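You operate a simulated robot arm through the tools that you are given. There is no shell and no other tool. Be economical: measure what you need, move in short steps, check, and stop when the job is done.

You run a simulated two-armed robot. Do the job below in one go: nothing can be reset, and whatever is moved stays where it is left.

Task
Polish the tarnish off the candle holder, then fit the pink candle.
Fine: orange duster with polish from the tin; duster back. What is to be rubbed or washed off counts as gone when no trace of it is left.

It is judged by the outcome, as a careful person would: the job done as asked, and still so three seconds after it is handed in. It fails if anything else is knocked over, pushed out of place, dropped, spilled or broken.

Robot
Two 7-joint arms with fingered hands on one trunk, on a base that drives. Base frame: it is fixed to the floor where the robot stands at the start and does not move with it; the origin is under the middle of the robot, x ahead of it, y to its left, z up. Lengths are in m, angles in rad, forces in N, time in s.
The left shoulder is at the start at [0.07, 0.142, 1.314], the right one opposite. With the tool pointing down near the work surface each hand reaches from about 0.44 to 0.8 m from the robot's upright axis, wherever it stands, measured 20 degrees to its own side. Places, roughly: open tin of polish [0.6, -0.3, 1.1]; socket of the saucer candle holder [0.6, -0.5, 1.1]. Payload 3.6 kg a hand.
Tool frame (each hand has its own): the origin (TCP) lies between the finger pads and is the grasp point; the fingertips stand 0.025 m ahead of it; z points along the fingers, y is the line along which they close. Largest opening 0.088 m; the body of the gripper starts 0.029 m behind the TCP. The gripper is a hand of 5 fingers: y runs from the thumb to the fingers, the wrist lies at [-0.013, -0.097, -0.162] in the tool frame, and closing takes about 1.5 s.
Orientation is that of the tool frame in the base frame, as a unit quaternion [w, x, y, z]. With the fingers straight down and the wrist toward the robot, the tool's x, y and z point along [0, 1, 0], [1, 0, 0] and [0, 0, -1] of the base frame.

Tools
- The arms move only by the tool servo_tool. It takes "left_plan", "right_plan" or both (then of equal length, played together; a hand with none holds still); each is a list of rows, each a list of 6 numbers: the shift along the tool's x, y, z in units of 40 mm (1.0 is 40 mm), then the turn, a rotation vector about the tool's x, y, z in units of 6 degrees (1.0 is 6 degrees). In form: [[dx, dy, dz, wx, wy, wz], ...]. A call has 1 to 12 rows; each row shifts and turns the commanded pose from where the row before left it, along the tool's axes as they then stand. "left_fingers" and "right_fingers" are, for a hand that has rows, the finger opening in m, from 0 to 0.088, set as the call begins (left out, the last holds). A call with a number of a shift or a turn outside -1 to 1 is refused whole. Rows are played at 5 a second. More than 0.05 m and 0.15 rad between two rows, or a gripper value outside its range, and nothing of the call is played. A pose out of reach is approached as far as the arm can. The call stops where the force on the tool passes 40 N (or 10 N more than at its start, if that is more) or the arm is blocked; 0.2 s more then pass. Each finger travels about 0.072 m/s and halts on what it meets, pressing with about 23 N; the grip force reading is that of the motor and also rises with nothing between the fingers. The clock runs only during rows and for 0.2 s after the last one: add rows that do not move to give the fingers time. It gives the time, the measured TCP pose, the force on the tool (base axes), the opening and the grip force at its end, in the units of the frame above (readings bear some noise), with the torque about the TCP (base axes, N m) and any sound that the robot's microphone picked up.
- Cameras (640 x 400 px; columns grow to the right, rows downward): "scene" is now at [0.1279, -0.0503, 1.556]; the picture's right is [-0.54, -0.84, 0.00], its down [-0.36, 0.23, -0.91] and it looks along [0.76, -0.49, -0.42] (base axes); focal length 256 px, centre (320, 200). "left" rides on the left gripper at [-0.059, -0.079, -0.105] in its tool frame; the picture's right is [-0.73, -0.32, 0.61], its down [0.62, -0.68, 0.38] and it looks along [0.29, 0.66, 0.70] (tool axes); focal length 234 px, centre (320, 200). "right" rides on the right gripper at [0.059, -0.079, -0.105] in its tool frame; the picture's right is [-0.73, 0.32, -0.61], its down [-0.62, -0.68, 0.38] and it looks along [-0.29, 0.66, 0.70] (tool axes); focal length 234 px, centre (320, 200). There is no depth. A picture from a camera that has moved, and an enlarged one, comes with that camera's place and axes in the base frame and with its lens.
- snapshot(camera): a new picture of that camera. The clock stands still meanwhile.
- lift_body(by): slides the trunk up (or, below 0, down) by that many m; the arms and the scene camera ride with it, the base frame stays. It gives what a move gives, with no picture.
- roll_base(legs): drives the robot by 1 to 6 legs, each [ahead, left, turn to the left] in m, m and rad, along the robot's own axes; the way and the turn of a leg run together, so that a leg with both is an arc; at most 1.5 m and 3.142 rad a leg. The arms and the cameras ride along, it lands a little off, and it stops where it bumps. It gives what a move gives.
- curl_fingers(index, middle, ring, little, thumb_bend, thumb_turn, hand): sets how far each is bent, from 0 (flat) to 1 (curled in); at 0.3 the hand is open as for a grip, at 0.7 the pads meet at the TCP. One left out holds its place. A second passes; each finger stops where it meets its share of the squeeze, and holds until it gets a number again. A gripper value or a shape takes the hand back. It gives what a move gives, with no picture; readings hold the bend of each and the force on index, middle, ring, little, thumb and palm. thumb_turn goes from beside the hand (0) to across from the fingers (1), as for a grip.
- grasp_type(shape, hand): the hand has 5 fingers and takes this shape, open, in about a second: jaw (thumb against the fingers, like two jaws); tri (thumb and two fingers); tip (a fingertip pinch); poke (one finger out to press); point (the index stretched); flat (the hand flat); cup (the hand cupped); fist (a fist). The gripper value then closes the fingers along that shape, each until it touches; the sizes above hold for jaw. It gives what a move gives, with no picture.
- pan_tilt(pan, tilt): turns the head with the scene camera to pan (to the left, within 1.501 rad either way) and tilt (down, from -0.506 to 1.204), counted from straight ahead of the robot. It gives what a move gives.
- zoom(camera, box): a new picture of the part [left, top, right, bottom] of that camera's present view, enlarged. The clock stands still meanwhile.
- sign_off(): hands the job in; it is judged then, once.

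Go step by step. Nothing tells you exact positions but the pictures and the camera data: compare them with the known pose of the tool, close in by small moves and look again before you grip or let go. The budget is 120 turns and 88 pictures, counting those below and the enlarged ones. Unless the task says otherwise, let go and move clear before handing in, and close with one line.

The tools are called after "Call:" as name(argument=value, ...) on one line, values as JSON. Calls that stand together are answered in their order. servo_tool: Moves the arms, as the interface text tells. Its arguments: {"type":"object","properties":{"left_plan":{"type":"array"},"left_fingers":{"type":"number"},"right_plan":{"type":"array"},"right_fingers":{"type":"number"}},"required":[]} The other tools are called the same way: lift_body (by) slides the trunk up or down; grasp_type (shape, hand) gives the hand a shape; curl_fingers (index, middle, ring, little, thumb_bend, thumb_turn, hand) moves the fingers one by one; roll_base (legs) drives the base; pan_tilt (pan, tilt) turns the head that bears the scene camera; snapshot (camera) takes a picture; zoom (camera, box) takes an enlarged picture of a part of a camera's view; sign_off () hands the job in.

At the start:

```text
time_s: 0.0
left_eef_pos: [0.5906, -0.0347, 1.4056]
left_orientation: [0.0, 0.707, 0.707, 0.001]
left_contact_force: [-1.1, 0.4, 0.2]
left_moment: [0.0, 0.03, -0.03]
left_opening: 0.0877
left_finger_force: 0.1
left_shape: jaw
left_bend: [0.3, 0.3, 0.3, 0.3, 0.3, 0.98]
left_finger forces: [0.0, 0.0, 0.1, 0.0, 0.0, 0.1]
right_eef_pos: [0.3454, -0.4601, 1.3601]
right_orientation: [-0.001, 0.707, 0.707, 0.0]
right_contact_force: [0.4, 0.4, 0.3]
right_moment: [0.03, -0.01, -0.01]
right_opening: 0.088
right_finger_force: 0.0
right_shape: jaw
right_bend: [0.3, 0.3, 0.3, 0.3, 0.3, 0.98]
right_finger forces: [0.1, 0.1, 0.0, 0.1, 0.0, 0.0]
trunk travel left (down, up): [-0.85, 0.09]
robot x, y, heading: [-0.0013, 0.0015, -0.0]
head pan, tilt: [-0.574, 0.438]
```

scene: 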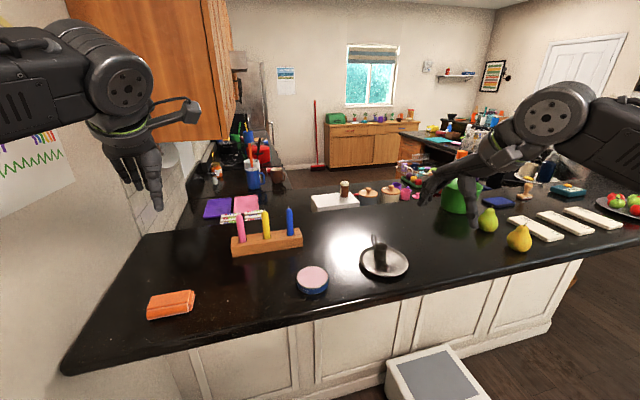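
right: 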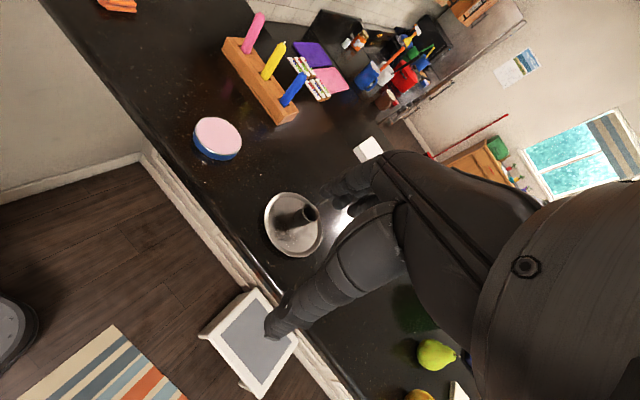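
left: 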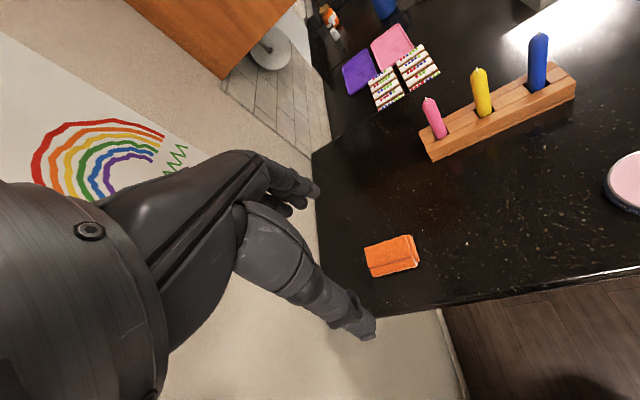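

I see the duster at about [0.69, 0.0], the tin at [0.57, -0.31], the saucer holder at [0.55, -0.53] and the candle stand at [0.8, -0.2]. I'll look closer first.

Call:
zoom(camera="scene", box=[280, 220, 440, 320])

Call:
zoom(camera="scene", box=[130, 195, 320, 335])

Call:
zoom(camera="right", box=[180, 100, 340, 270])

```text
4.00 times, centred on (360, 270) of scene
camera zoom: at [0.1279, -0.0503, 1.556], right [-0.54, -0.84, 0.0], down [-0.36, 0.23, -0.91], along [0.76, -0.49, -0.42], focal length 1022 px, centre (160, -80)
```

zoom: 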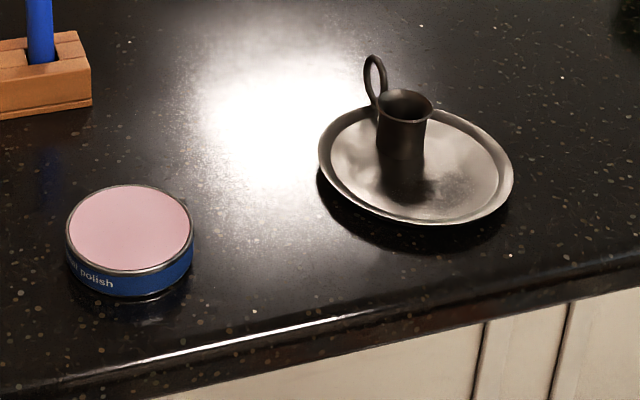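

```text
2.86 times, centred on (225, 265) of scene
camera zoom: at [0.1279, -0.0503, 1.556], right [-0.54, -0.84, 0.0], down [-0.36, 0.23, -0.91], along [0.76, -0.49, -0.42], focal length 730 px, centre (591, 14)
```

zoom: 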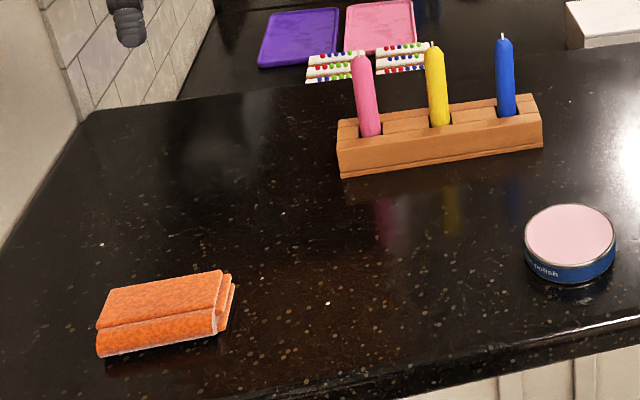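

```text
2.35 times, centred on (260, 185) of right
camera zoom: at [0.2665, -0.4015, 1.4659], right [0.32, -0.73, 0.61], down [-0.68, -0.62, -0.38], along [0.66, -0.29, -0.7], focal length 551 px, centre (461, 235)
```

zoom: 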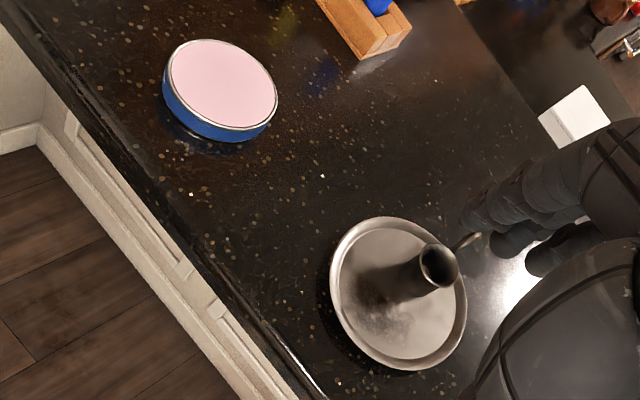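

The counter runs skewed to the robot by about 18° and its top is near z = 1.055. I'll use the left hand for the duster, so first a close look at the duster.

Call:
zoom(camera="left", box=[340, 210, 440, 300])

Call:
pan_tilt(pan=0.0, tilt=0.7)

Call:
snapshot(camera="scene")

```text
4.44 times, centred on (390, 255) of left
camera zoom: at [0.5105, -0.0921, 1.5101], right [-0.32, -0.73, -0.61], down [-0.68, 0.62, -0.38], along [0.66, 0.29, -0.7], focal length 1041 px, centre (9, -44)
```

zoom: 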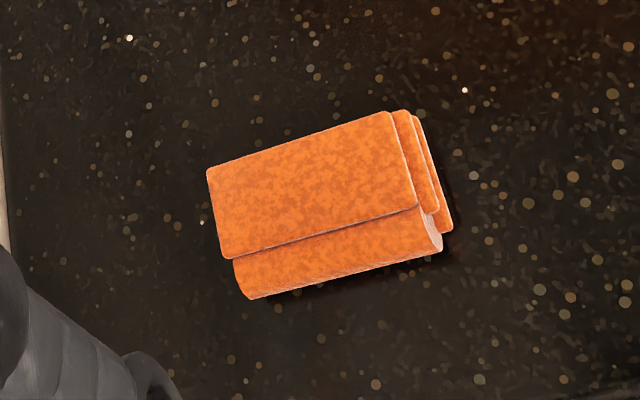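

```text
time_s: 1.0
left_eef_pos: [0.5904, -0.0338, 1.4064]
left_orientation: [-0.001, 0.707, 0.707, 0.0]
left_contact_force: [-0.3, 0.6, -0.1]
left_moment: [0.0, -0.02, 0.0]
left_opening: 0.0874
left_finger_force: 0.1
left_shape: jaw
left_bend: [0.3, 0.3, 0.3, 0.3, 0.3, 0.98]
left_finger forces: [0.1, 0.1, 0.1, 0.1, 0.0, 0.0]
right_eef_pos: [0.3457, -0.4604, 1.3597]
right_orientation: [0.0, 0.707, 0.707, 0.0]
right_contact_force: [0.2, 0.4, -0.9]
right_moment: [-0.02, 0.02, 0.0]
right_opening: 0.0877
right_finger_force: 0.2
right_shape: jaw
right_bend: [0.3, 0.3, 0.3, 0.3, 0.3, 0.98]
right_finger forces: [0.1, 0.0, 0.0, 0.1, 0.1, 0.0]
trunk travel left (down, up): [-0.85, 0.09]
robot x, y, heading: [-0.002, 0.0037, -0.003]
head pan, tilt: [0.0, 0.7]
```

```text
80 pictures are left
camera scene: at [0.1355, -0.0004, 1.5327], right [0.0, -1.0, 0.0], down [-0.64, 0.0, -0.77], along [0.77, 0.0, -0.64], focal length 256 px, centre (320, 200)
```

scene: 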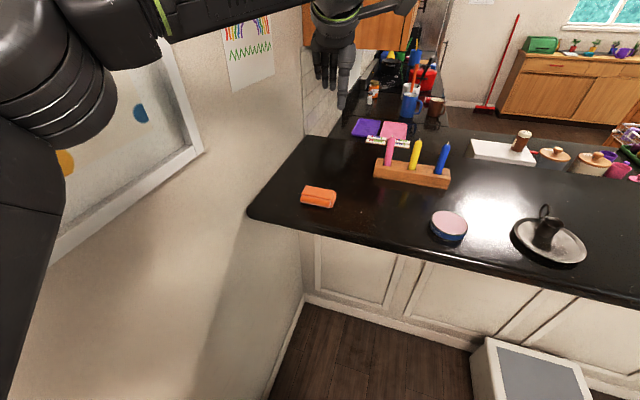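

The duster is about 0.085 x 0.055 m, centred near [0.69, 0.005], with its short side along the counter normal. Before choosing a grip I'll look at the tarnish in detail.

Call:
zoom(camera="right", box=[255, 180, 335, 262])

Call:
zoom(camera="scene", box=[500, 200, 596, 270])

Call:
zoom(camera="scene", box=[370, 130, 460, 195])

```text
4.88 times, centred on (295, 221) of right
camera zoom: at [0.2665, -0.4016, 1.4659], right [0.32, -0.73, 0.61], down [-0.68, -0.62, -0.38], along [0.66, -0.29, -0.7], focal length 1142 px, centre (442, 98)
```

zoom: 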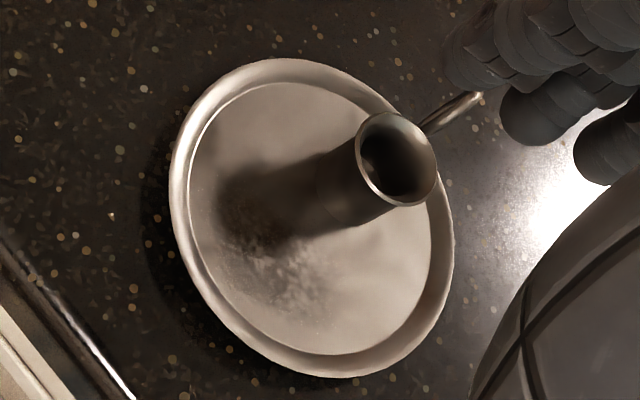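

```text
5.71 times, centred on (548, 235) of scene
camera zoom: at [0.1355, -0.0004, 1.5327], right [0.0, -1.0, 0.0], down [-0.64, 0.0, -0.77], along [0.77, 0.0, -0.64], focal length 1461 px, centre (-983, 0)
```

zoom: 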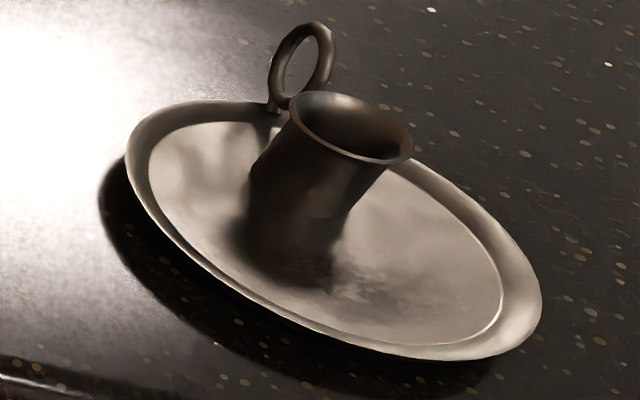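

```text
6.15 times, centred on (415, 162) of scene
camera zoom: at [0.1355, -0.0004, 1.5327], right [0.0, -1.0, 0.0], down [-0.64, 0.0, -0.77], along [0.77, 0.0, -0.64], focal length 1573 px, centre (-265, 431)
```

zoom: 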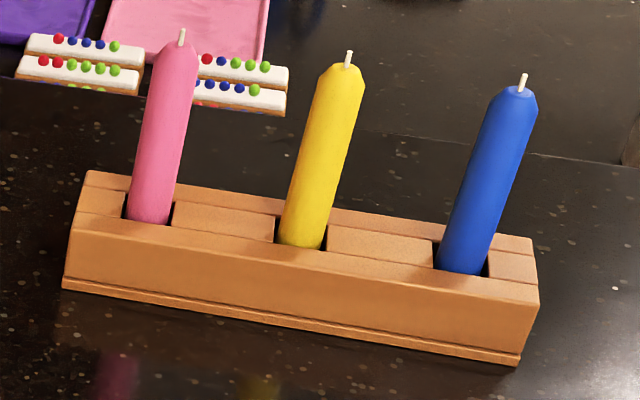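

The tarnish looks like a mottled patch on the saucer, on the robot's side of the socket at about [0.517, -0.54]. I'll grip the duster near its right end with a tripod so that its left end stays free, and approach from above first.

Call:
grasp_type(shape="tri", hand="left")

Call:
servo_tool(left_plan=[[0.092, 0.392, 0.858, 0, 0, 0], [0.092, 0.392, 0.858, 0, 0, 0], [0.092, 0.392, 0.858, 0, 0, 0], [0.092, 0.392, 0.858, 0, 0, 0], [0.092, 0.392, 0.858, 0, 0, 0], [0.092, 0.392, 0.858, 0, 0, 0], [0, 0, 0, 0, 0, 0.76], [0, 0, 0, 0, 0, 0.76], [0, 0, 0, 0, 0, 0.76], [0, 0, 0, 0, 0, 0.77], [0, 0, 0, 0, 0, 0]])

Call:
snapshot(camera="left")

Call:
snapshot(camera="scene")

```text
time_s: 1.9
left_eef_pos: [0.5898, -0.0343, 1.4059]
left_orientation: [0.0, 0.707, 0.707, -0.001]
left_contact_force: [0.1, -0.4, -0.7]
left_moment: [0.0, 0.0, 0.01]
left_opening: 0.0877
left_finger_force: 0.0
left_shape: tri
left_bend: [0.3, 0.3, 0.99, 0.99, 0.3, 0.98]
left_finger forces: [0.0, 0.0, 0.1, 0.0, 0.0, 0.0]
right_eef_pos: [0.3452, -0.4604, 1.3604]
right_orientation: [0.0, 0.707, 0.707, 0.0]
right_contact_force: [0.4, 0.5, 0.1]
right_moment: [0.03, -0.01, -0.01]
right_opening: 0.0875
right_finger_force: 0.0
right_shape: jaw
right_bend: [0.3, 0.3, 0.3, 0.3, 0.3, 0.98]
right_finger forces: [0.1, 0.0, 0.1, 0.1, 0.0, 0.0]
trunk travel left (down, up): [-0.85, 0.09]
robot x, y, heading: [0.0022, -0.0007, -0.004]
head pan, tilt: [0.0, 0.7]
```

```text
time_s: 4.3
left_eef_pos: [0.6855, -0.0112, 1.1998]
left_orientation: [0.0, 0.811, 0.585, -0.001]
left_contact_force: [-0.4, 0.6, 0.6]
left_moment: [-0.02, 0.02, -0.02]
left_opening: 0.0875
left_finger_force: 0.0
left_shape: tri
left_bend: [0.3, 0.3, 0.99, 0.99, 0.3, 0.98]
left_finger forces: [0.0, 0.0, 0.0, 0.0, 0.0, 0.1]
right_eef_pos: [0.3456, -0.4594, 1.36]
right_orientation: [0.0, 0.708, 0.707, 0.0]
right_contact_force: [0.5, 0.5, 0.2]
right_moment: [0.02, 0.02, 0.0]
right_opening: 0.0876
right_finger_force: 0.0
right_shape: jaw
right_bend: [0.3, 0.3, 0.3, 0.3, 0.3, 0.98]
right_finger forces: [0.0, 0.0, 0.1, 0.1, 0.0, 0.0]
trunk travel left (down, up): [-0.85, 0.09]
robot x, y, heading: [0.0021, 0.0004, 0.001]
head pan, tilt: [0.0, 0.7]
```

```text
76 pictures are left
camera left: at [0.5904, -0.0419, 1.304], right [-0.53, -0.59, -0.61], down [-0.45, 0.81, -0.38], along [0.71, 0.07, -0.7], focal length 234 px, centre (320, 200)
```

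left: 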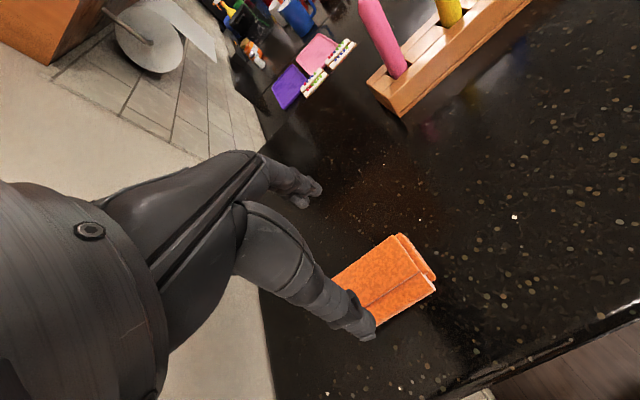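

```text
75 pictures are left
camera scene: at [0.1355, -0.0002, 1.5327], right [0.0, -1.0, 0.0], down [-0.64, 0.0, -0.76], along [0.76, 0.0, -0.64], focal length 256 px, centre (320, 200)
```

scene: 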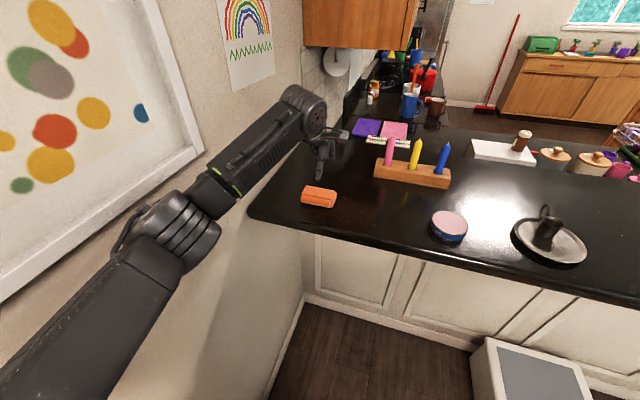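

The hand stands above the planned grip point with thumb and two fingers straddling the duster. I'll lower to just above the counter and check.

Call:
servo_tool(left_plan=[[0, 0, 0.8, 0, 0, 0], [0, 0, 0.8, 0, 0, 0], [0, 0, 0.6, 0, 0, 0], [0, 0, 0.35, 0, 0, 0], [0, 0, 0, 0, 0, 0]])

Call:
snapshot(camera="left")

Call:
zoom(camera="scene", box=[270, 140, 390, 230])

```text
time_s: 5.5
left_eef_pos: [0.6849, -0.0121, 1.0965]
left_orientation: [-0.001, 0.811, 0.586, 0.0]
left_contact_force: [0.5, -0.3, 0.4]
left_moment: [-0.04, -0.02, 0.0]
left_opening: 0.0876
left_finger_force: 0.0
left_shape: tri
left_bend: [0.3, 0.3, 0.99, 0.99, 0.3, 0.98]
left_finger forces: [0.0, 0.1, 0.1, 0.0, 0.0, 0.1]
right_eef_pos: [0.3457, -0.4601, 1.3607]
right_orientation: [0.0, 0.707, 0.707, 0.001]
right_contact_force: [0.1, -0.7, -0.2]
right_moment: [0.01, 0.0, -0.01]
right_opening: 0.0877
right_finger_force: 0.0
right_shape: jaw
right_bend: [0.3, 0.3, 0.3, 0.3, 0.3, 0.98]
right_finger forces: [0.0, 0.0, 0.0, 0.0, 0.0, 0.1]
trunk travel left (down, up): [-0.85, 0.09]
robot x, y, heading: [-0.0001, -0.0001, 0.007]
head pan, tilt: [0.0, 0.7]
```

```text
74 pictures are left
camera left: at [0.5907, -0.0414, 1.2016], right [-0.53, -0.59, -0.61], down [-0.45, 0.81, -0.38], along [0.71, 0.07, -0.7], focal length 234 px, centre (320, 200)
```

left: 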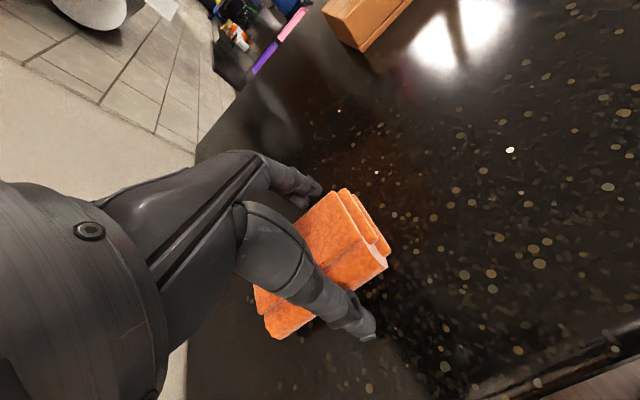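

```text
4.44 times, centred on (330, 185) of scene
camera zoom: at [0.1356, -0.0002, 1.5327], right [0.0, -1.0, 0.0], down [-0.64, 0.0, -0.76], along [0.76, 0.0, -0.64], focal length 1136 px, centre (276, 267)
```

zoom: 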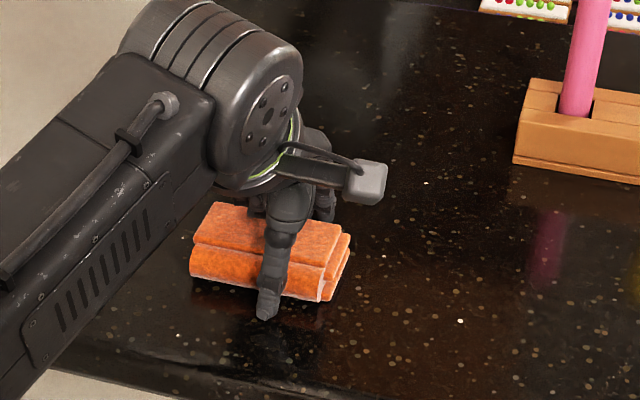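

Thumb and fingers straddle the right part of the duster well. I'll close and lift slightly.

Call:
servo_tool(left_fingers=0.0, left_plan=[[0, 0, 0, 0, 0, 0], [0, 0, 0, 0, 0, 0], [0, 0, 0, 0, 0, 0], [0, 0, 0, 0, 0, 0], [0, 0, 0, 0, 0, 0], [0, 0, 0, 0, 0, 0], [0, 0, 0, 0, 0, 0], [0, 0, 0, 0, 0, 0]])

Call:
servo_tool(left_plan=[[0, 0, -0.5, 0, 0, 0], [0, 0, -0.8, 0, 0, 0], [0, 0, -0.8, 0, 0, 0], [0, 0, 0, 0, 0, 0]])

Call:
zoom(camera="scene", box=[250, 100, 410, 220])

Call:
snapshot(camera="left")

```text
time_s: 7.3
left_eef_pos: [0.6848, -0.011, 1.0974]
left_orientation: [0.0, 0.81, 0.586, -0.001]
left_contact_force: [-0.3, -0.4, -0.8]
left_moment: [0.01, 0.02, 0.03]
left_opening: 0.0439
left_finger_force: 22.9
left_shape: tri
left_bend: [0.74, 0.47, 1.0, 1.0, 0.67, 1.0]
left_finger forces: [10.6, 10.4, 0.0, 0.1, 20.9, 0.0]
right_eef_pos: [0.3448, -0.4601, 1.3608]
right_orientation: [-0.001, 0.707, 0.707, 0.0]
right_contact_force: [0.2, 0.2, 0.1]
right_moment: [0.0, -0.03, 0.02]
right_opening: 0.0874
right_finger_force: 0.1
right_shape: jaw
right_bend: [0.3, 0.3, 0.3, 0.3, 0.3, 0.98]
right_finger forces: [0.1, 0.0, 0.1, 0.1, 0.0, 0.0]
trunk travel left (down, up): [-0.85, 0.09]
robot x, y, heading: [0.0013, 0.0016, 0.003]
head pan, tilt: [0.0, 0.7]
```

```text
time_s: 8.3
left_eef_pos: [0.6851, -0.01, 1.1812]
left_orientation: [0.0, 0.811, 0.586, 0.0]
left_contact_force: [-0.5, -0.2, -0.4]
left_moment: [0.01, -0.03, -0.01]
left_opening: 0.0438
left_finger_force: 23.2
left_shape: tri
left_bend: [0.74, 0.47, 1.0, 1.0, 0.67, 1.0]
left_finger forces: [10.6, 10.4, 0.0, 0.0, 21.0, 0.1]
right_eef_pos: [0.3459, -0.4607, 1.3596]
right_orientation: [0.001, 0.707, 0.707, 0.0]
right_contact_force: [-0.7, 0.1, -0.2]
right_moment: [-0.01, -0.01, 0.03]
right_opening: 0.0876
right_finger_force: 0.1
right_shape: jaw
right_bend: [0.3, 0.3, 0.3, 0.3, 0.3, 0.98]
right_finger forces: [0.0, 0.0, 0.0, 0.0, 0.1, 0.0]
trunk travel left (down, up): [-0.85, 0.09]
robot x, y, heading: [-0.0012, 0.0027, 0.004]
head pan, tilt: [0.0, 0.7]
```

```text
3.33 times, centred on (330, 160) of scene
camera zoom: at [0.1358, -0.0002, 1.5327], right [0.0, -1.0, 0.0], down [-0.64, 0.0, -0.76], along [0.76, 0.0, -0.64], focal length 852 px, centre (287, 333)
```

zoom: 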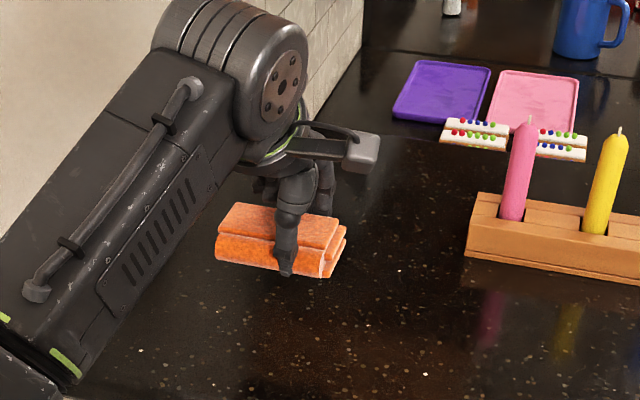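

```text
71 pictures are left
camera left: at [0.5903, -0.0411, 1.2855], right [-0.53, -0.59, -0.61], down [-0.45, 0.81, -0.38], along [0.71, 0.07, -0.7], focal length 234 px, centre (320, 200)
```

left: 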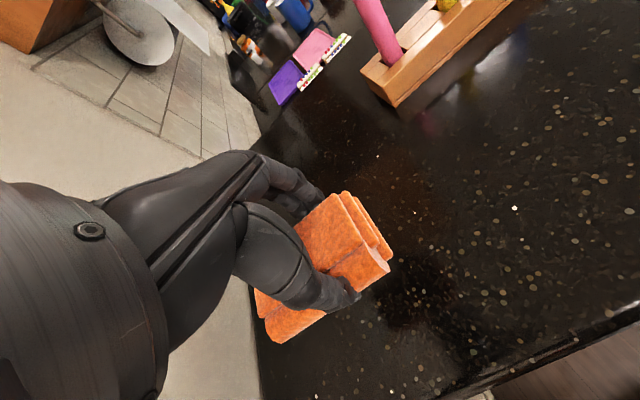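

The duster is held level, with about half of it free at its left end. I'll raise it, then turn to face the counter squarely and move right so the left hand can reach the tin and holder.

Call:
servo_tool(left_plan=[[0, 0, -1, 0, 0, 0], [0, 0, -1, 0, 0, 0], [0, 0, -1, 0, 0, 0], [0, -0.5, -0.7, 0, 0, 0], [0, 0, 0, 0, 0, 0]])

Call:
roll_base(legs=[[0, 0, -0.32], [0, -0.35, 0]])

Call:
pan_tilt(pan=0.0, tilt=0.8)

Call:
snapshot(camera="scene")

```text
time_s: 9.5
left_eef_pos: [0.6616, -0.0074, 1.3296]
left_orientation: [-0.001, 0.811, 0.586, 0.001]
left_contact_force: [0.0, -0.2, -0.4]
left_moment: [-0.02, 0.04, -0.01]
left_opening: 0.0436
left_finger_force: 23.1
left_shape: tri
left_bend: [0.74, 0.47, 1.0, 1.0, 0.67, 1.0]
left_finger forces: [10.6, 10.5, 0.0, 0.0, 21.0, 0.0]
right_eef_pos: [0.3443, -0.461, 1.3615]
right_orientation: [-0.001, 0.707, 0.707, 0.0]
right_contact_force: [0.1, 0.3, 1.4]
right_moment: [0.03, 0.02, 0.01]
right_opening: 0.0876
right_finger_force: 0.1
right_shape: jaw
right_bend: [0.3, 0.3, 0.3, 0.3, 0.3, 0.98]
right_finger forces: [0.0, 0.0, 0.1, 0.0, 0.1, 0.0]
trunk travel left (down, up): [-0.85, 0.09]
robot x, y, heading: [0.0013, -0.0015, 0.003]
head pan, tilt: [0.0, 0.7]
```

```text
time_s: 12.7
left_eef_pos: [0.5204, -0.5385, 1.3289]
left_orientation: [0.0, 0.892, 0.452, -0.001]
left_contact_force: [-0.4, 0.2, -0.3]
left_moment: [-0.03, -0.02, 0.01]
left_opening: 0.0436
left_finger_force: 23.3
left_shape: tri
left_bend: [0.74, 0.47, 1.0, 1.0, 0.67, 1.0]
left_finger forces: [10.6, 10.2, 0.0, 0.0, 20.9, 0.0]
right_eef_pos: [0.0796, -0.8727, 1.3602]
right_orientation: [0.0, 0.808, 0.589, -0.001]
right_contact_force: [0.6, -1.1, -0.5]
right_moment: [0.01, -0.01, -0.03]
right_opening: 0.0876
right_finger_force: 0.0
right_shape: jaw
right_bend: [0.3, 0.3, 0.3, 0.3, 0.3, 0.98]
right_finger forces: [0.0, 0.0, 0.0, 0.0, 0.1, 0.0]
trunk travel left (down, up): [-0.85, 0.09]
robot x, y, heading: [-0.1058, -0.3313, -0.312]
head pan, tilt: [0.0, 0.7]
```

```text
time_s: 13.4
left_eef_pos: [0.5207, -0.5409, 1.3287]
left_orientation: [0.001, 0.892, 0.452, 0.0]
left_contact_force: [-0.7, -0.8, -0.1]
left_moment: [0.02, 0.01, -0.03]
left_opening: 0.0438
left_finger_force: 23.0
left_shape: tri
left_bend: [0.74, 0.47, 1.0, 1.0, 0.67, 1.0]
left_finger forces: [10.5, 10.2, 0.1, 0.0, 20.8, 0.0]
right_eef_pos: [0.0788, -0.873, 1.3608]
right_orientation: [0.0, 0.809, 0.588, 0.0]
right_contact_force: [-0.2, -0.5, 0.5]
right_moment: [-0.02, -0.01, 0.0]
right_opening: 0.0879
right_finger_force: 0.0
right_shape: jaw
right_bend: [0.3, 0.3, 0.3, 0.3, 0.3, 0.98]
right_finger forces: [0.0, 0.0, 0.0, 0.0, 0.0, 0.0]
trunk travel left (down, up): [-0.85, 0.09]
robot x, y, heading: [-0.1023, -0.33, -0.314]
head pan, tilt: [0.0, 0.799]
```

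```text
70 pictures are left
camera scene: at [0.0172, -0.3697, 1.5245], right [-0.31, -0.95, 0.0], down [-0.68, 0.22, -0.7], along [0.66, -0.22, -0.72], focal length 256 px, centre (320, 200)
```

scene: 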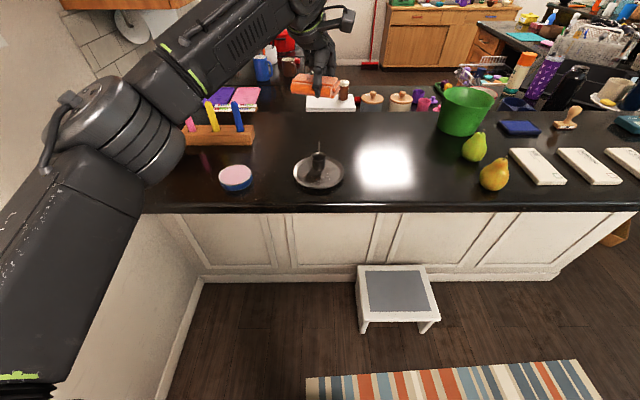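

The robot now faces the counter squarely; the tin is at about [0.582, -0.319] and the saucer at [0.545, -0.54]. I'll bring the duster over the tin and yaw the hand so the free end points away from the robot.

Call:
servo_tool(left_plan=[[0.77, -0.513, 0.25, 0, 0, 0], [0.77, -0.513, 0.25, 0, 0, 0], [0.77, -0.513, 0.25, 0, 0, 0], [0.77, -0.513, 0.25, 0, 0, 0], [0.77, -0.513, 0.25, 0, 0, 0], [0.77, -0.513, 0.25, 0, 0, 0], [0, 0, 0, 0, 0, 0]])

Call:
servo_tool(left_plan=[[0, 0, 0, 0, 0, 1], [0, 0, 0, 0, 0, 1], [0, 0, 0, 0, 0, 1], [0, 0, 0, 0, 0, 1], [0, 0, 0, 0, 0, 1], [0, 0, 0, 0, 0, 1], [0, 0, 0, 0, 0, 1], [0, 0, 0, 0, 0, 1], [0, 0, 0, 0, 0, 1], [0, 0, 0, 0, 0, 0]])

Call:
servo_tool(left_plan=[[0, 0, 0, 0, -0.85, 0], [0, 0, 0, 0, -0.85, 0], [0, 0, 0, 0, -0.85, 0], [0, 0, 0, 0, -0.8, 0], [0, 0, 0, 0, 0, 0]])

Call:
snapshot(camera="scene")

Call:
snapshot(camera="left")

```text
time_s: 15.0
left_eef_pos: [0.5315, -0.3214, 1.2703]
left_orientation: [0.0, 0.892, 0.453, 0.0]
left_contact_force: [0.2, 0.6, -0.9]
left_moment: [0.01, -0.01, 0.05]
left_opening: 0.0437
left_finger_force: 22.8
left_shape: tri
left_bend: [0.74, 0.47, 1.0, 1.0, 0.67, 1.0]
left_finger forces: [10.5, 10.3, 0.0, 0.0, 20.8, 0.0]
right_eef_pos: [0.0784, -0.874, 1.3595]
right_orientation: [-0.001, 0.809, 0.588, 0.0]
right_contact_force: [1.0, -0.6, 0.1]
right_moment: [-0.02, 0.05, -0.03]
right_opening: 0.0877
right_finger_force: 0.0
right_shape: jaw
right_bend: [0.3, 0.3, 0.3, 0.3, 0.3, 0.98]
right_finger forces: [0.1, 0.0, 0.0, 0.0, 0.0, 0.0]
trunk travel left (down, up): [-0.85, 0.09]
robot x, y, heading: [-0.1093, -0.3297, -0.312]
head pan, tilt: [0.0, 0.799]
```

```text
time_s: 17.2
left_eef_pos: [0.5314, -0.3185, 1.2701]
left_orientation: [0.0, 1.0, -0.005, 0.0]
left_contact_force: [0.0, -0.5, 0.0]
left_moment: [-0.02, -0.01, 0.02]
left_opening: 0.0439
left_finger_force: 22.7
left_shape: tri
left_bend: [0.74, 0.47, 1.0, 1.0, 0.67, 1.0]
left_finger forces: [10.5, 10.3, 0.0, 0.1, 20.8, 0.0]
right_eef_pos: [0.0793, -0.8729, 1.3604]
right_orientation: [0.001, 0.809, 0.588, 0.0]
right_contact_force: [0.0, 0.9, 0.3]
right_moment: [0.02, -0.04, -0.01]
right_opening: 0.0874
right_finger_force: 0.1
right_shape: jaw
right_bend: [0.3, 0.3, 0.3, 0.3, 0.3, 0.98]
right_finger forces: [0.0, 0.0, 0.0, 0.0, 0.0, 0.0]
trunk travel left (down, up): [-0.85, 0.09]
robot x, y, heading: [-0.1056, -0.3295, -0.315]
head pan, tilt: [0.0, 0.799]
```

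```text
time_s: 18.4
left_eef_pos: [0.5023, -0.3233, 1.2554]
left_orientation: [0.0, 0.985, -0.001, -0.175]
left_contact_force: [-0.8, 0.9, 0.2]
left_moment: [0.01, 0.0, 0.0]
left_opening: 0.0434
left_finger_force: 22.9
left_shape: tri
left_bend: [0.74, 0.47, 1.0, 1.0, 0.67, 1.0]
left_finger forces: [10.5, 10.2, 0.0, 0.1, 20.8, 0.0]
left hand out of reach, approached as far as the arm can: row 3, 4
right_eef_pos: [0.0785, -0.8753, 1.3596]
right_orientation: [0.001, 0.809, 0.588, 0.0]
right_contact_force: [0.5, -1.5, -0.2]
right_moment: [0.0, -0.04, 0.0]
right_opening: 0.0879
right_finger_force: 0.1
right_shape: jaw
right_bend: [0.3, 0.3, 0.3, 0.3, 0.3, 0.98]
right_finger forces: [0.0, 0.0, 0.1, 0.0, 0.0, 0.0]
trunk travel left (down, up): [-0.85, 0.09]
robot x, y, heading: [-0.1085, -0.3313, -0.317]
head pan, tilt: [0.0, 0.799]
```

```text
69 pictures are left
camera scene: at [0.0172, -0.3703, 1.5244], right [-0.31, -0.95, 0.0], down [-0.68, 0.22, -0.7], along [0.66, -0.22, -0.72], focal length 256 px, centre (320, 200)
```

scene: 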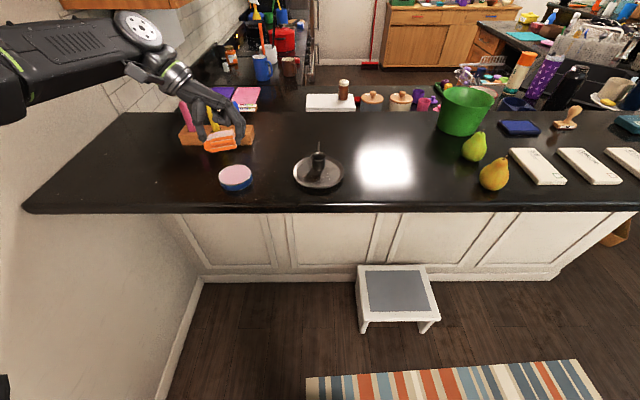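

```text
68 pictures are left
camera left: at [0.4819, -0.2435, 1.3735], right [-0.89, 0.32, -0.32], down [0.46, 0.68, -0.57], along [0.03, -0.66, -0.75], focal length 234 px, centre (320, 200)
```

left: 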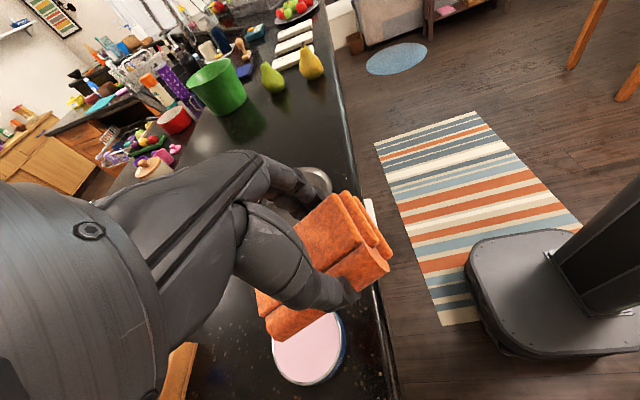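

The hand reached the arm's limit, and the counter has a deep overhang, so the base can go closer. I'll drive 0.12 m ahead and recheck.

Call:
roll_base(legs=[[0.12, 0, 0]])

Call:
servo_tool(left_plan=[[0, 0, 0, 0, 0, 0]])

Call:
snapshot(camera="scene")

```text
time_s: 19.6
left_eef_pos: [0.6146, -0.3615, 1.2561]
left_orientation: [0.0, 0.985, -0.001, -0.171]
left_contact_force: [-0.1, 0.0, -0.2]
left_moment: [0.05, -0.02, -0.04]
left_opening: 0.0432
left_finger_force: 22.7
left_shape: tri
left_bend: [0.74, 0.47, 1.0, 1.0, 0.67, 1.0]
left_finger forces: [10.5, 10.1, 0.1, 0.0, 20.7, 0.0]
right_eef_pos: [0.1901, -0.9095, 1.3607]
right_orientation: [0.001, 0.81, 0.587, 0.001]
right_contact_force: [0.2, -0.5, -0.7]
right_moment: [-0.03, -0.01, -0.01]
right_opening: 0.0877
right_finger_force: 0.0
right_shape: jaw
right_bend: [0.3, 0.3, 0.3, 0.3, 0.3, 0.98]
right_finger forces: [0.0, 0.0, 0.0, 0.0, 0.0, 0.0]
trunk travel left (down, up): [-0.85, 0.09]
robot x, y, heading: [0.0045, -0.3684, -0.315]
head pan, tilt: [0.0, 0.799]
```

```text
time_s: 20.1
left_eef_pos: [0.6152, -0.3606, 1.2552]
left_orientation: [0.0, 0.985, -0.002, -0.172]
left_contact_force: [1.1, -0.8, -0.3]
left_moment: [-0.04, -0.01, -0.01]
left_opening: 0.0434
left_finger_force: 23.4
left_shape: tri
left_bend: [0.74, 0.47, 1.0, 1.0, 0.67, 1.0]
left_finger forces: [10.4, 10.2, 0.0, 0.0, 20.7, 0.0]
right_eef_pos: [0.1921, -0.9105, 1.3597]
right_orientation: [0.0, 0.81, 0.587, -0.001]
right_contact_force: [-0.3, -0.2, -0.3]
right_moment: [0.03, -0.01, 0.0]
right_opening: 0.088
right_finger_force: 0.1
right_shape: jaw
right_bend: [0.3, 0.3, 0.3, 0.3, 0.3, 0.98]
right_finger forces: [0.1, 0.0, 0.0, 0.0, 0.0, 0.1]
trunk travel left (down, up): [-0.85, 0.09]
robot x, y, heading: [0.0076, -0.3694, -0.312]
head pan, tilt: [0.0, 0.799]
```

```text
67 pictures are left
camera scene: at [0.1303, -0.4069, 1.5246], right [-0.31, -0.95, 0.0], down [-0.68, 0.22, -0.7], along [0.66, -0.22, -0.72], focal length 256 px, centre (320, 200)
```

scene: 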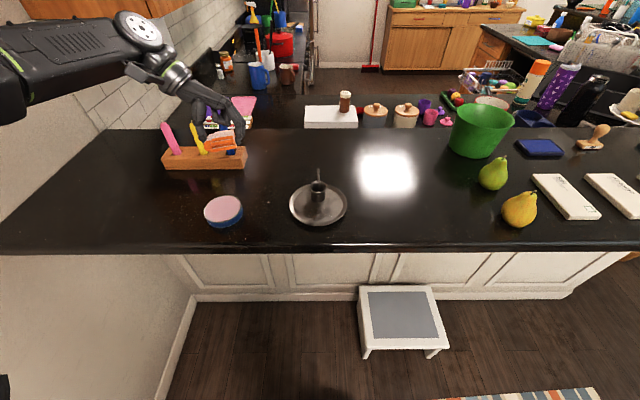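

Now I'll bring the duster's free end over the tin, still clear of the polish, and check.

Call:
servo_tool(left_plan=[[-0.273, -0.35, 0.763, 0, 0, 0], [-0.273, -0.35, 0.763, 0, 0, 0], [-0.273, -0.35, 0.763, 0, 0, 0], [0, 0, 0, 0, 0, 0]])

Call:
zoom(camera="scene", box=[140, 100, 300, 240])

Call:
snapshot(camera="left")

```text
time_s: 21.1
left_eef_pos: [0.5531, -0.3185, 1.1803]
left_orientation: [0.0, 0.985, -0.003, -0.173]
left_contact_force: [0.4, 0.2, -1.2]
left_moment: [0.0, 0.04, 0.04]
left_opening: 0.0434
left_finger_force: 22.9
left_shape: tri
left_bend: [0.74, 0.47, 1.0, 1.0, 0.68, 1.0]
left_finger forces: [10.5, 10.2, 0.0, 0.1, 20.7, 0.0]
right_eef_pos: [0.1935, -0.9113, 1.3596]
right_orientation: [0.0, 0.809, 0.587, 0.0]
right_contact_force: [0.2, -0.4, -0.2]
right_moment: [0.02, 0.02, 0.02]
right_opening: 0.0877
right_finger_force: 0.0
right_shape: jaw
right_bend: [0.3, 0.3, 0.3, 0.3, 0.3, 0.98]
right_finger forces: [0.0, 0.0, 0.0, 0.0, 0.0, 0.0]
trunk travel left (down, up): [-0.85, 0.09]
robot x, y, heading: [0.0086, -0.3711, -0.319]
head pan, tilt: [0.0, 0.799]
```

```text
2.86 times, centred on (220, 170) of scene
camera zoom: at [0.1319, -0.4079, 1.5244], right [-0.31, -0.95, 0.0], down [-0.68, 0.22, -0.7], along [0.66, -0.22, -0.72], focal length 730 px, centre (606, 286)
```

zoom: 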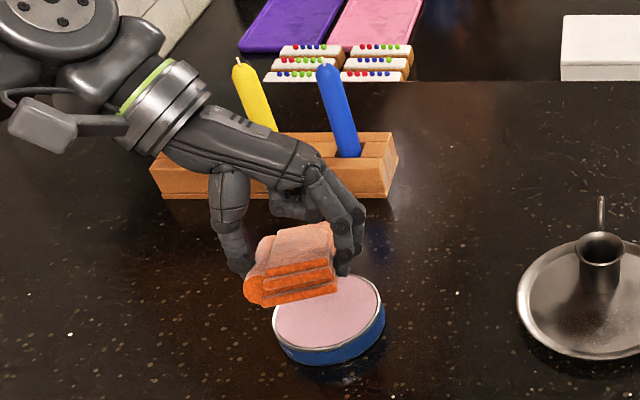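

```text
65 pictures are left
camera left: at [0.5342, -0.2384, 1.2977], right [-0.89, 0.33, -0.32], down [0.46, 0.68, -0.57], along [0.03, -0.66, -0.75], focal length 234 px, centre (320, 200)
```

left: 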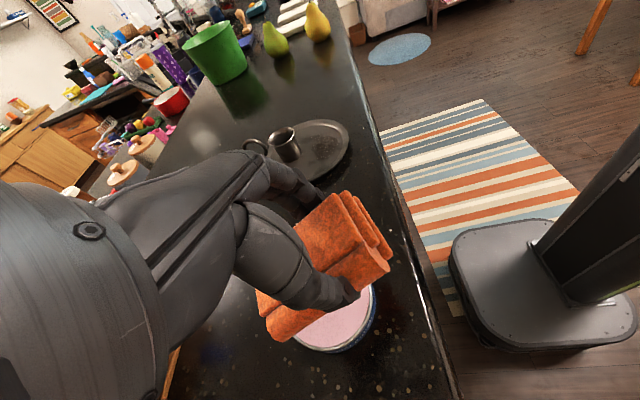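

The free end hangs above the tin's far half. I'll lower towards the polish in small steps, watching the force.

Call:
servo_tool(left_plan=[[0.13, 0, 0.35, 0, 0, 0], [0.13, 0, 0.35, 0, 0, 0], [0, 0, 0, 0, 0, 0]])

Call:
zoom(camera="scene", box=[180, 130, 270, 240])

```text
time_s: 21.9
left_eef_pos: [0.5534, -0.3172, 1.1503]
left_orientation: [0.0, 0.985, -0.002, -0.173]
left_contact_force: [-0.4, -0.7, -0.6]
left_moment: [-0.04, -0.01, 0.01]
left_opening: 0.0432
left_finger_force: 22.6
left_shape: tri
left_bend: [0.74, 0.47, 1.0, 1.0, 0.68, 1.0]
left_finger forces: [10.4, 10.2, 0.0, 0.0, 20.8, 0.0]
right_eef_pos: [0.1923, -0.9117, 1.3593]
right_orientation: [0.0, 0.81, 0.587, -0.001]
right_contact_force: [0.3, 0.9, 0.6]
right_moment: [0.02, -0.03, 0.01]
right_opening: 0.0878
right_finger_force: 0.0
right_shape: jaw
right_bend: [0.3, 0.3, 0.3, 0.3, 0.3, 0.98]
right_finger forces: [0.0, 0.0, 0.1, 0.0, 0.0, 0.0]
trunk travel left (down, up): [-0.85, 0.09]
robot x, y, heading: [0.0097, -0.3646, -0.313]
head pan, tilt: [0.0, 0.799]
```

```text
3.64 times, centred on (225, 185) of scene
camera zoom: at [0.1311, -0.4074, 1.5245], right [-0.31, -0.95, 0.0], down [-0.68, 0.22, -0.7], along [0.66, -0.22, -0.72], focal length 930 px, centre (666, 254)
```

zoom: 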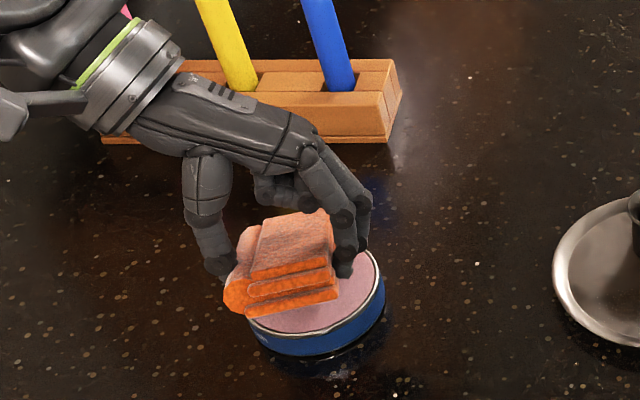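

Still just above; I shift 6 mm to the right and lower further in small steps.

Call:
servo_tool(left_plan=[[0, 0.15, 0, 0, 0, 0], [0.05, 0, 0.14, 0, 0, 0], [0, 0, 0, 0, 0, 0]])

Call:
servo_tool(left_plan=[[0.034, 0, 0.094, 0, 0, 0], [0, 0, 0, 0, 0, 0]])

Call:
servo_tool(left_plan=[[0.025, 0, 0.07, 0, 0, 0], [0, 0, 0, 0, 0, 0]])

```text
time_s: 22.6
left_eef_pos: [0.5541, -0.3241, 1.1455]
left_orientation: [0.0, 0.985, -0.002, -0.173]
left_contact_force: [-0.4, 0.1, 0.1]
left_moment: [0.02, 0.02, 0.0]
left_opening: 0.0431
left_finger_force: 23.0
left_shape: tri
left_bend: [0.74, 0.47, 1.0, 1.0, 0.68, 1.0]
left_finger forces: [10.5, 10.2, 0.0, 0.1, 20.6, 0.1]
right_eef_pos: [0.1935, -0.9108, 1.36]
right_orientation: [0.0, 0.81, 0.587, 0.0]
right_contact_force: [-0.5, 0.0, 0.7]
right_moment: [0.02, -0.01, 0.04]
right_opening: 0.0877
right_finger_force: 0.0
right_shape: jaw
right_bend: [0.3, 0.3, 0.3, 0.3, 0.3, 0.98]
right_finger forces: [0.0, 0.1, 0.0, 0.1, 0.0, 0.0]
trunk travel left (down, up): [-0.85, 0.09]
robot x, y, heading: [0.0002, -0.3664, -0.318]
head pan, tilt: [0.0, 0.799]
```

```text
time_s: 23.2
left_eef_pos: [0.5548, -0.3245, 1.1412]
left_orientation: [0.0, 0.985, -0.002, -0.173]
left_contact_force: [-0.3, 0.0, -0.5]
left_moment: [-0.03, 0.02, 0.03]
left_opening: 0.0437
left_finger_force: 22.8
left_shape: tri
left_bend: [0.74, 0.47, 1.0, 1.0, 0.68, 1.0]
left_finger forces: [10.5, 10.2, 0.1, 0.0, 20.7, 0.1]
right_eef_pos: [0.1928, -0.9116, 1.3598]
right_orientation: [0.001, 0.81, 0.587, 0.0]
right_contact_force: [-0.1, -0.6, -0.4]
right_moment: [0.0, 0.03, -0.02]
right_opening: 0.0877
right_finger_force: 0.0
right_shape: jaw
right_bend: [0.3, 0.3, 0.3, 0.3, 0.3, 0.98]
right_finger forces: [0.0, 0.0, 0.1, 0.0, 0.0, 0.0]
trunk travel left (down, up): [-0.85, 0.09]
robot x, y, heading: [0.0065, -0.3667, -0.316]
head pan, tilt: [0.0, 0.799]
```

```text
time_s: 23.9
left_eef_pos: [0.5544, -0.3245, 1.137]
left_orientation: [0.001, 0.985, -0.003, -0.173]
left_contact_force: [0.8, -0.4, -0.2]
left_moment: [0.01, -0.02, 0.0]
left_opening: 0.0434
left_finger_force: 23.0
left_shape: tri
left_bend: [0.74, 0.47, 1.0, 1.0, 0.68, 1.0]
left_finger forces: [10.4, 10.5, 0.0, 0.0, 20.9, 0.0]
right_eef_pos: [0.1935, -0.9105, 1.3599]
right_orientation: [0.0, 0.809, 0.588, 0.001]
right_contact_force: [-0.5, 0.1, 0.3]
right_moment: [-0.03, 0.0, 0.0]
right_opening: 0.0878
right_finger_force: 0.0
right_shape: jaw
right_bend: [0.3, 0.3, 0.3, 0.3, 0.3, 0.98]
right_finger forces: [0.1, 0.0, 0.1, 0.1, 0.0, 0.1]
trunk travel left (down, up): [-0.85, 0.09]
robot x, y, heading: [0.0041, -0.3655, -0.315]
head pan, tilt: [0.0, 0.799]
```

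No contact yet at TCP z = 1.137. I continue downward in 3 mm steps.

Call:
servo_tool(left_plan=[[0.025, 0, 0.07, 0, 0, 0], [0, 0, 0, 0, 0, 0]])

Call:
servo_tool(left_plan=[[0.025, 0, 0.07, 0, 0, 0], [0, 0, 0, 0, 0, 0]])

Call:
zoom(camera="scene", box=[180, 130, 270, 240])

Call:
snapshot(camera="left")

```text
time_s: 24.4
left_eef_pos: [0.5545, -0.3241, 1.134]
left_orientation: [0.001, 0.985, -0.002, -0.173]
left_contact_force: [-0.5, -0.1, 0.5]
left_moment: [-0.02, -0.02, 0.05]
left_opening: 0.0432
left_finger_force: 23.3
left_shape: tri
left_bend: [0.74, 0.47, 1.0, 1.0, 0.67, 1.0]
left_finger forces: [10.4, 11.0, 0.1, 0.0, 21.4, 0.0]
right_eef_pos: [0.1917, -0.9107, 1.3598]
right_orientation: [-0.001, 0.81, 0.587, -0.001]
right_contact_force: [0.4, 0.2, 0.4]
right_moment: [-0.01, 0.0, 0.02]
right_opening: 0.088
right_finger_force: 0.1
right_shape: jaw
right_bend: [0.3, 0.3, 0.3, 0.3, 0.3, 0.98]
right_finger forces: [0.0, 0.0, 0.0, 0.1, 0.1, 0.0]
trunk travel left (down, up): [-0.85, 0.09]
robot x, y, heading: [0.0081, -0.3665, -0.314]
head pan, tilt: [0.0, 0.799]
```

```text
time_s: 25.1
left_eef_pos: [0.5541, -0.3246, 1.1312]
left_orientation: [0.0, 0.985, -0.002, -0.173]
left_contact_force: [-1.1, -0.1, 1.5]
left_moment: [0.03, -0.03, 0.01]
left_opening: 0.0435
left_finger_force: 23.3
left_shape: tri
left_bend: [0.74, 0.47, 1.0, 1.0, 0.67, 1.0]
left_finger forces: [10.3, 11.4, 0.0, 0.1, 21.8, 0.0]
right_eef_pos: [0.1923, -0.9116, 1.3598]
right_orientation: [0.001, 0.81, 0.587, 0.0]
right_contact_force: [-0.4, 0.2, 0.6]
right_moment: [0.0, 0.0, -0.03]
right_opening: 0.0877
right_finger_force: 0.1
right_shape: jaw
right_bend: [0.3, 0.3, 0.3, 0.3, 0.3, 0.98]
right_finger forces: [0.0, 0.0, 0.0, 0.0, 0.1, 0.0]
trunk travel left (down, up): [-0.85, 0.09]
robot x, y, heading: [0.0076, -0.3649, -0.316]
head pan, tilt: [0.0, 0.799]
```

```text
3.64 times, centred on (225, 185) of scene
camera zoom: at [0.1307, -0.4074, 1.5245], right [-0.31, -0.95, 0.0], down [-0.68, 0.22, -0.7], along [0.66, -0.22, -0.72], focal length 930 px, centre (666, 254)
```

zoom: 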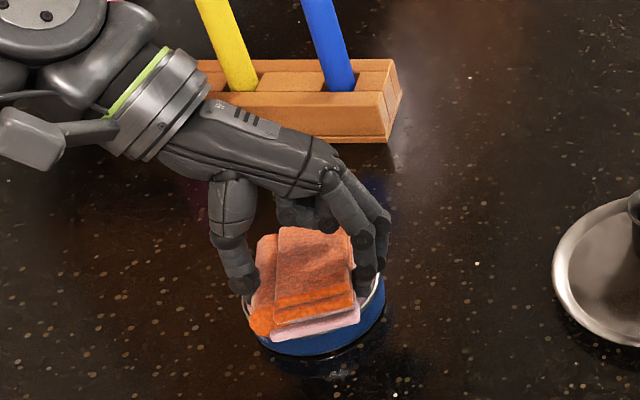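

```text
62 pictures are left
camera left: at [0.5343, -0.2449, 1.2493], right [-0.89, 0.33, -0.32], down [0.46, 0.68, -0.57], along [0.03, -0.66, -0.75], focal length 234 px, centre (320, 200)
```

left: 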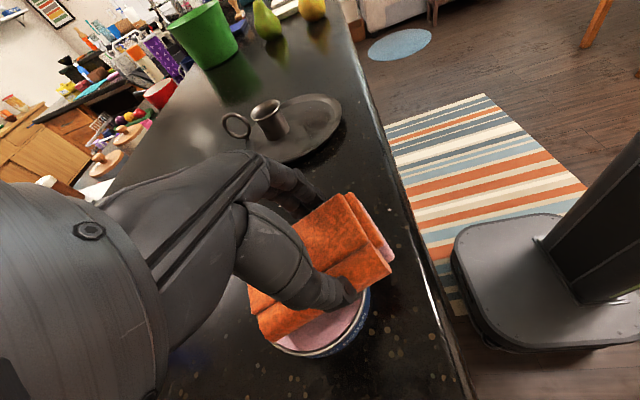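

The bottom layer of the duster has turned pink, so it has taken polish. I'll lift it and carry it to hover over the saucer's near side.

Call:
servo_tool(left_plan=[[-0.17, 0, -0.47, 0, 0, 0], [-0.342, 0, -0.92, 0, 0, 0], [-0.17, 0, -0.47, 0, 0, 0], [-0.323, 0.786, 0.117, 0, 0, 0], [-0.323, 0.786, 0.117, 0, 0, 0], [-0.323, 0.786, 0.117, 0, 0, 0], [-0.323, 0.786, 0.117, 0, 0, 0], [-0.323, 0.786, 0.117, 0, 0, 0], [-0.323, 0.786, 0.117, 0, 0, 0], [-0.323, 0.786, 0.117, 0, 0, 0], [0, 0, 0, 0, 0, 0]])

Call:
snapshot(camera="scene")

Call:
snapshot(camera="left")

```text
time_s: 27.4
left_eef_pos: [0.4556, -0.5437, 1.2098]
left_orientation: [0.0, 0.985, -0.001, -0.174]
left_contact_force: [-0.5, 0.0, -0.3]
left_moment: [-0.01, 0.04, -0.04]
left_opening: 0.0433
left_finger_force: 22.9
left_shape: tri
left_bend: [0.74, 0.47, 1.0, 1.0, 0.67, 1.0]
left_finger forces: [10.5, 10.9, 0.0, 0.0, 21.3, 0.0]
right_eef_pos: [0.193, -0.9112, 1.3612]
right_orientation: [0.0, 0.81, 0.587, 0.0]
right_contact_force: [-0.4, -0.2, -1.0]
right_moment: [-0.01, 0.02, 0.0]
right_opening: 0.0877
right_finger_force: 0.0
right_shape: jaw
right_bend: [0.3, 0.3, 0.3, 0.3, 0.3, 0.98]
right_finger forces: [0.0, 0.0, 0.1, 0.0, 0.0, 0.0]
trunk travel left (down, up): [-0.85, 0.09]
robot x, y, heading: [0.0076, -0.3654, -0.318]
head pan, tilt: [0.0, 0.799]
```

```text
61 pictures are left
camera scene: at [0.1314, -0.4068, 1.5245], right [-0.31, -0.95, 0.0], down [-0.68, 0.22, -0.7], along [0.66, -0.22, -0.72], focal length 256 px, centre (320, 200)
```

scene: 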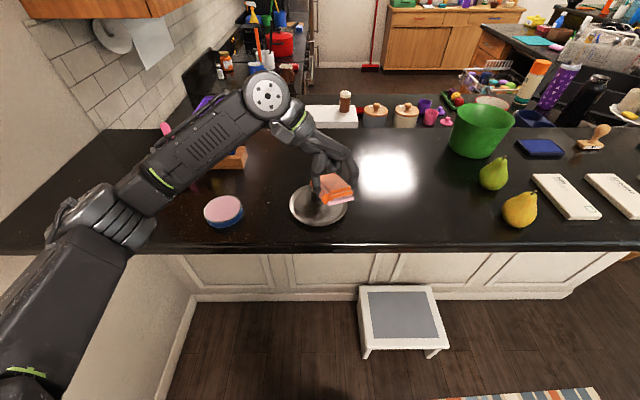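

```text
60 pictures are left
camera left: at [0.4366, -0.4631, 1.3282], right [-0.89, 0.33, -0.32], down [0.46, 0.68, -0.57], along [0.03, -0.66, -0.75], focal length 234 px, centre (320, 200)
```

left: 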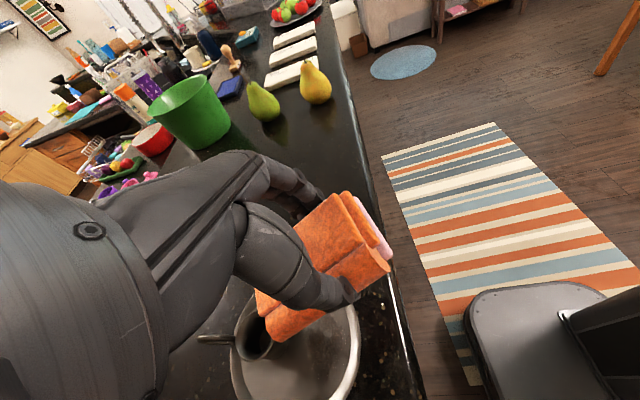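

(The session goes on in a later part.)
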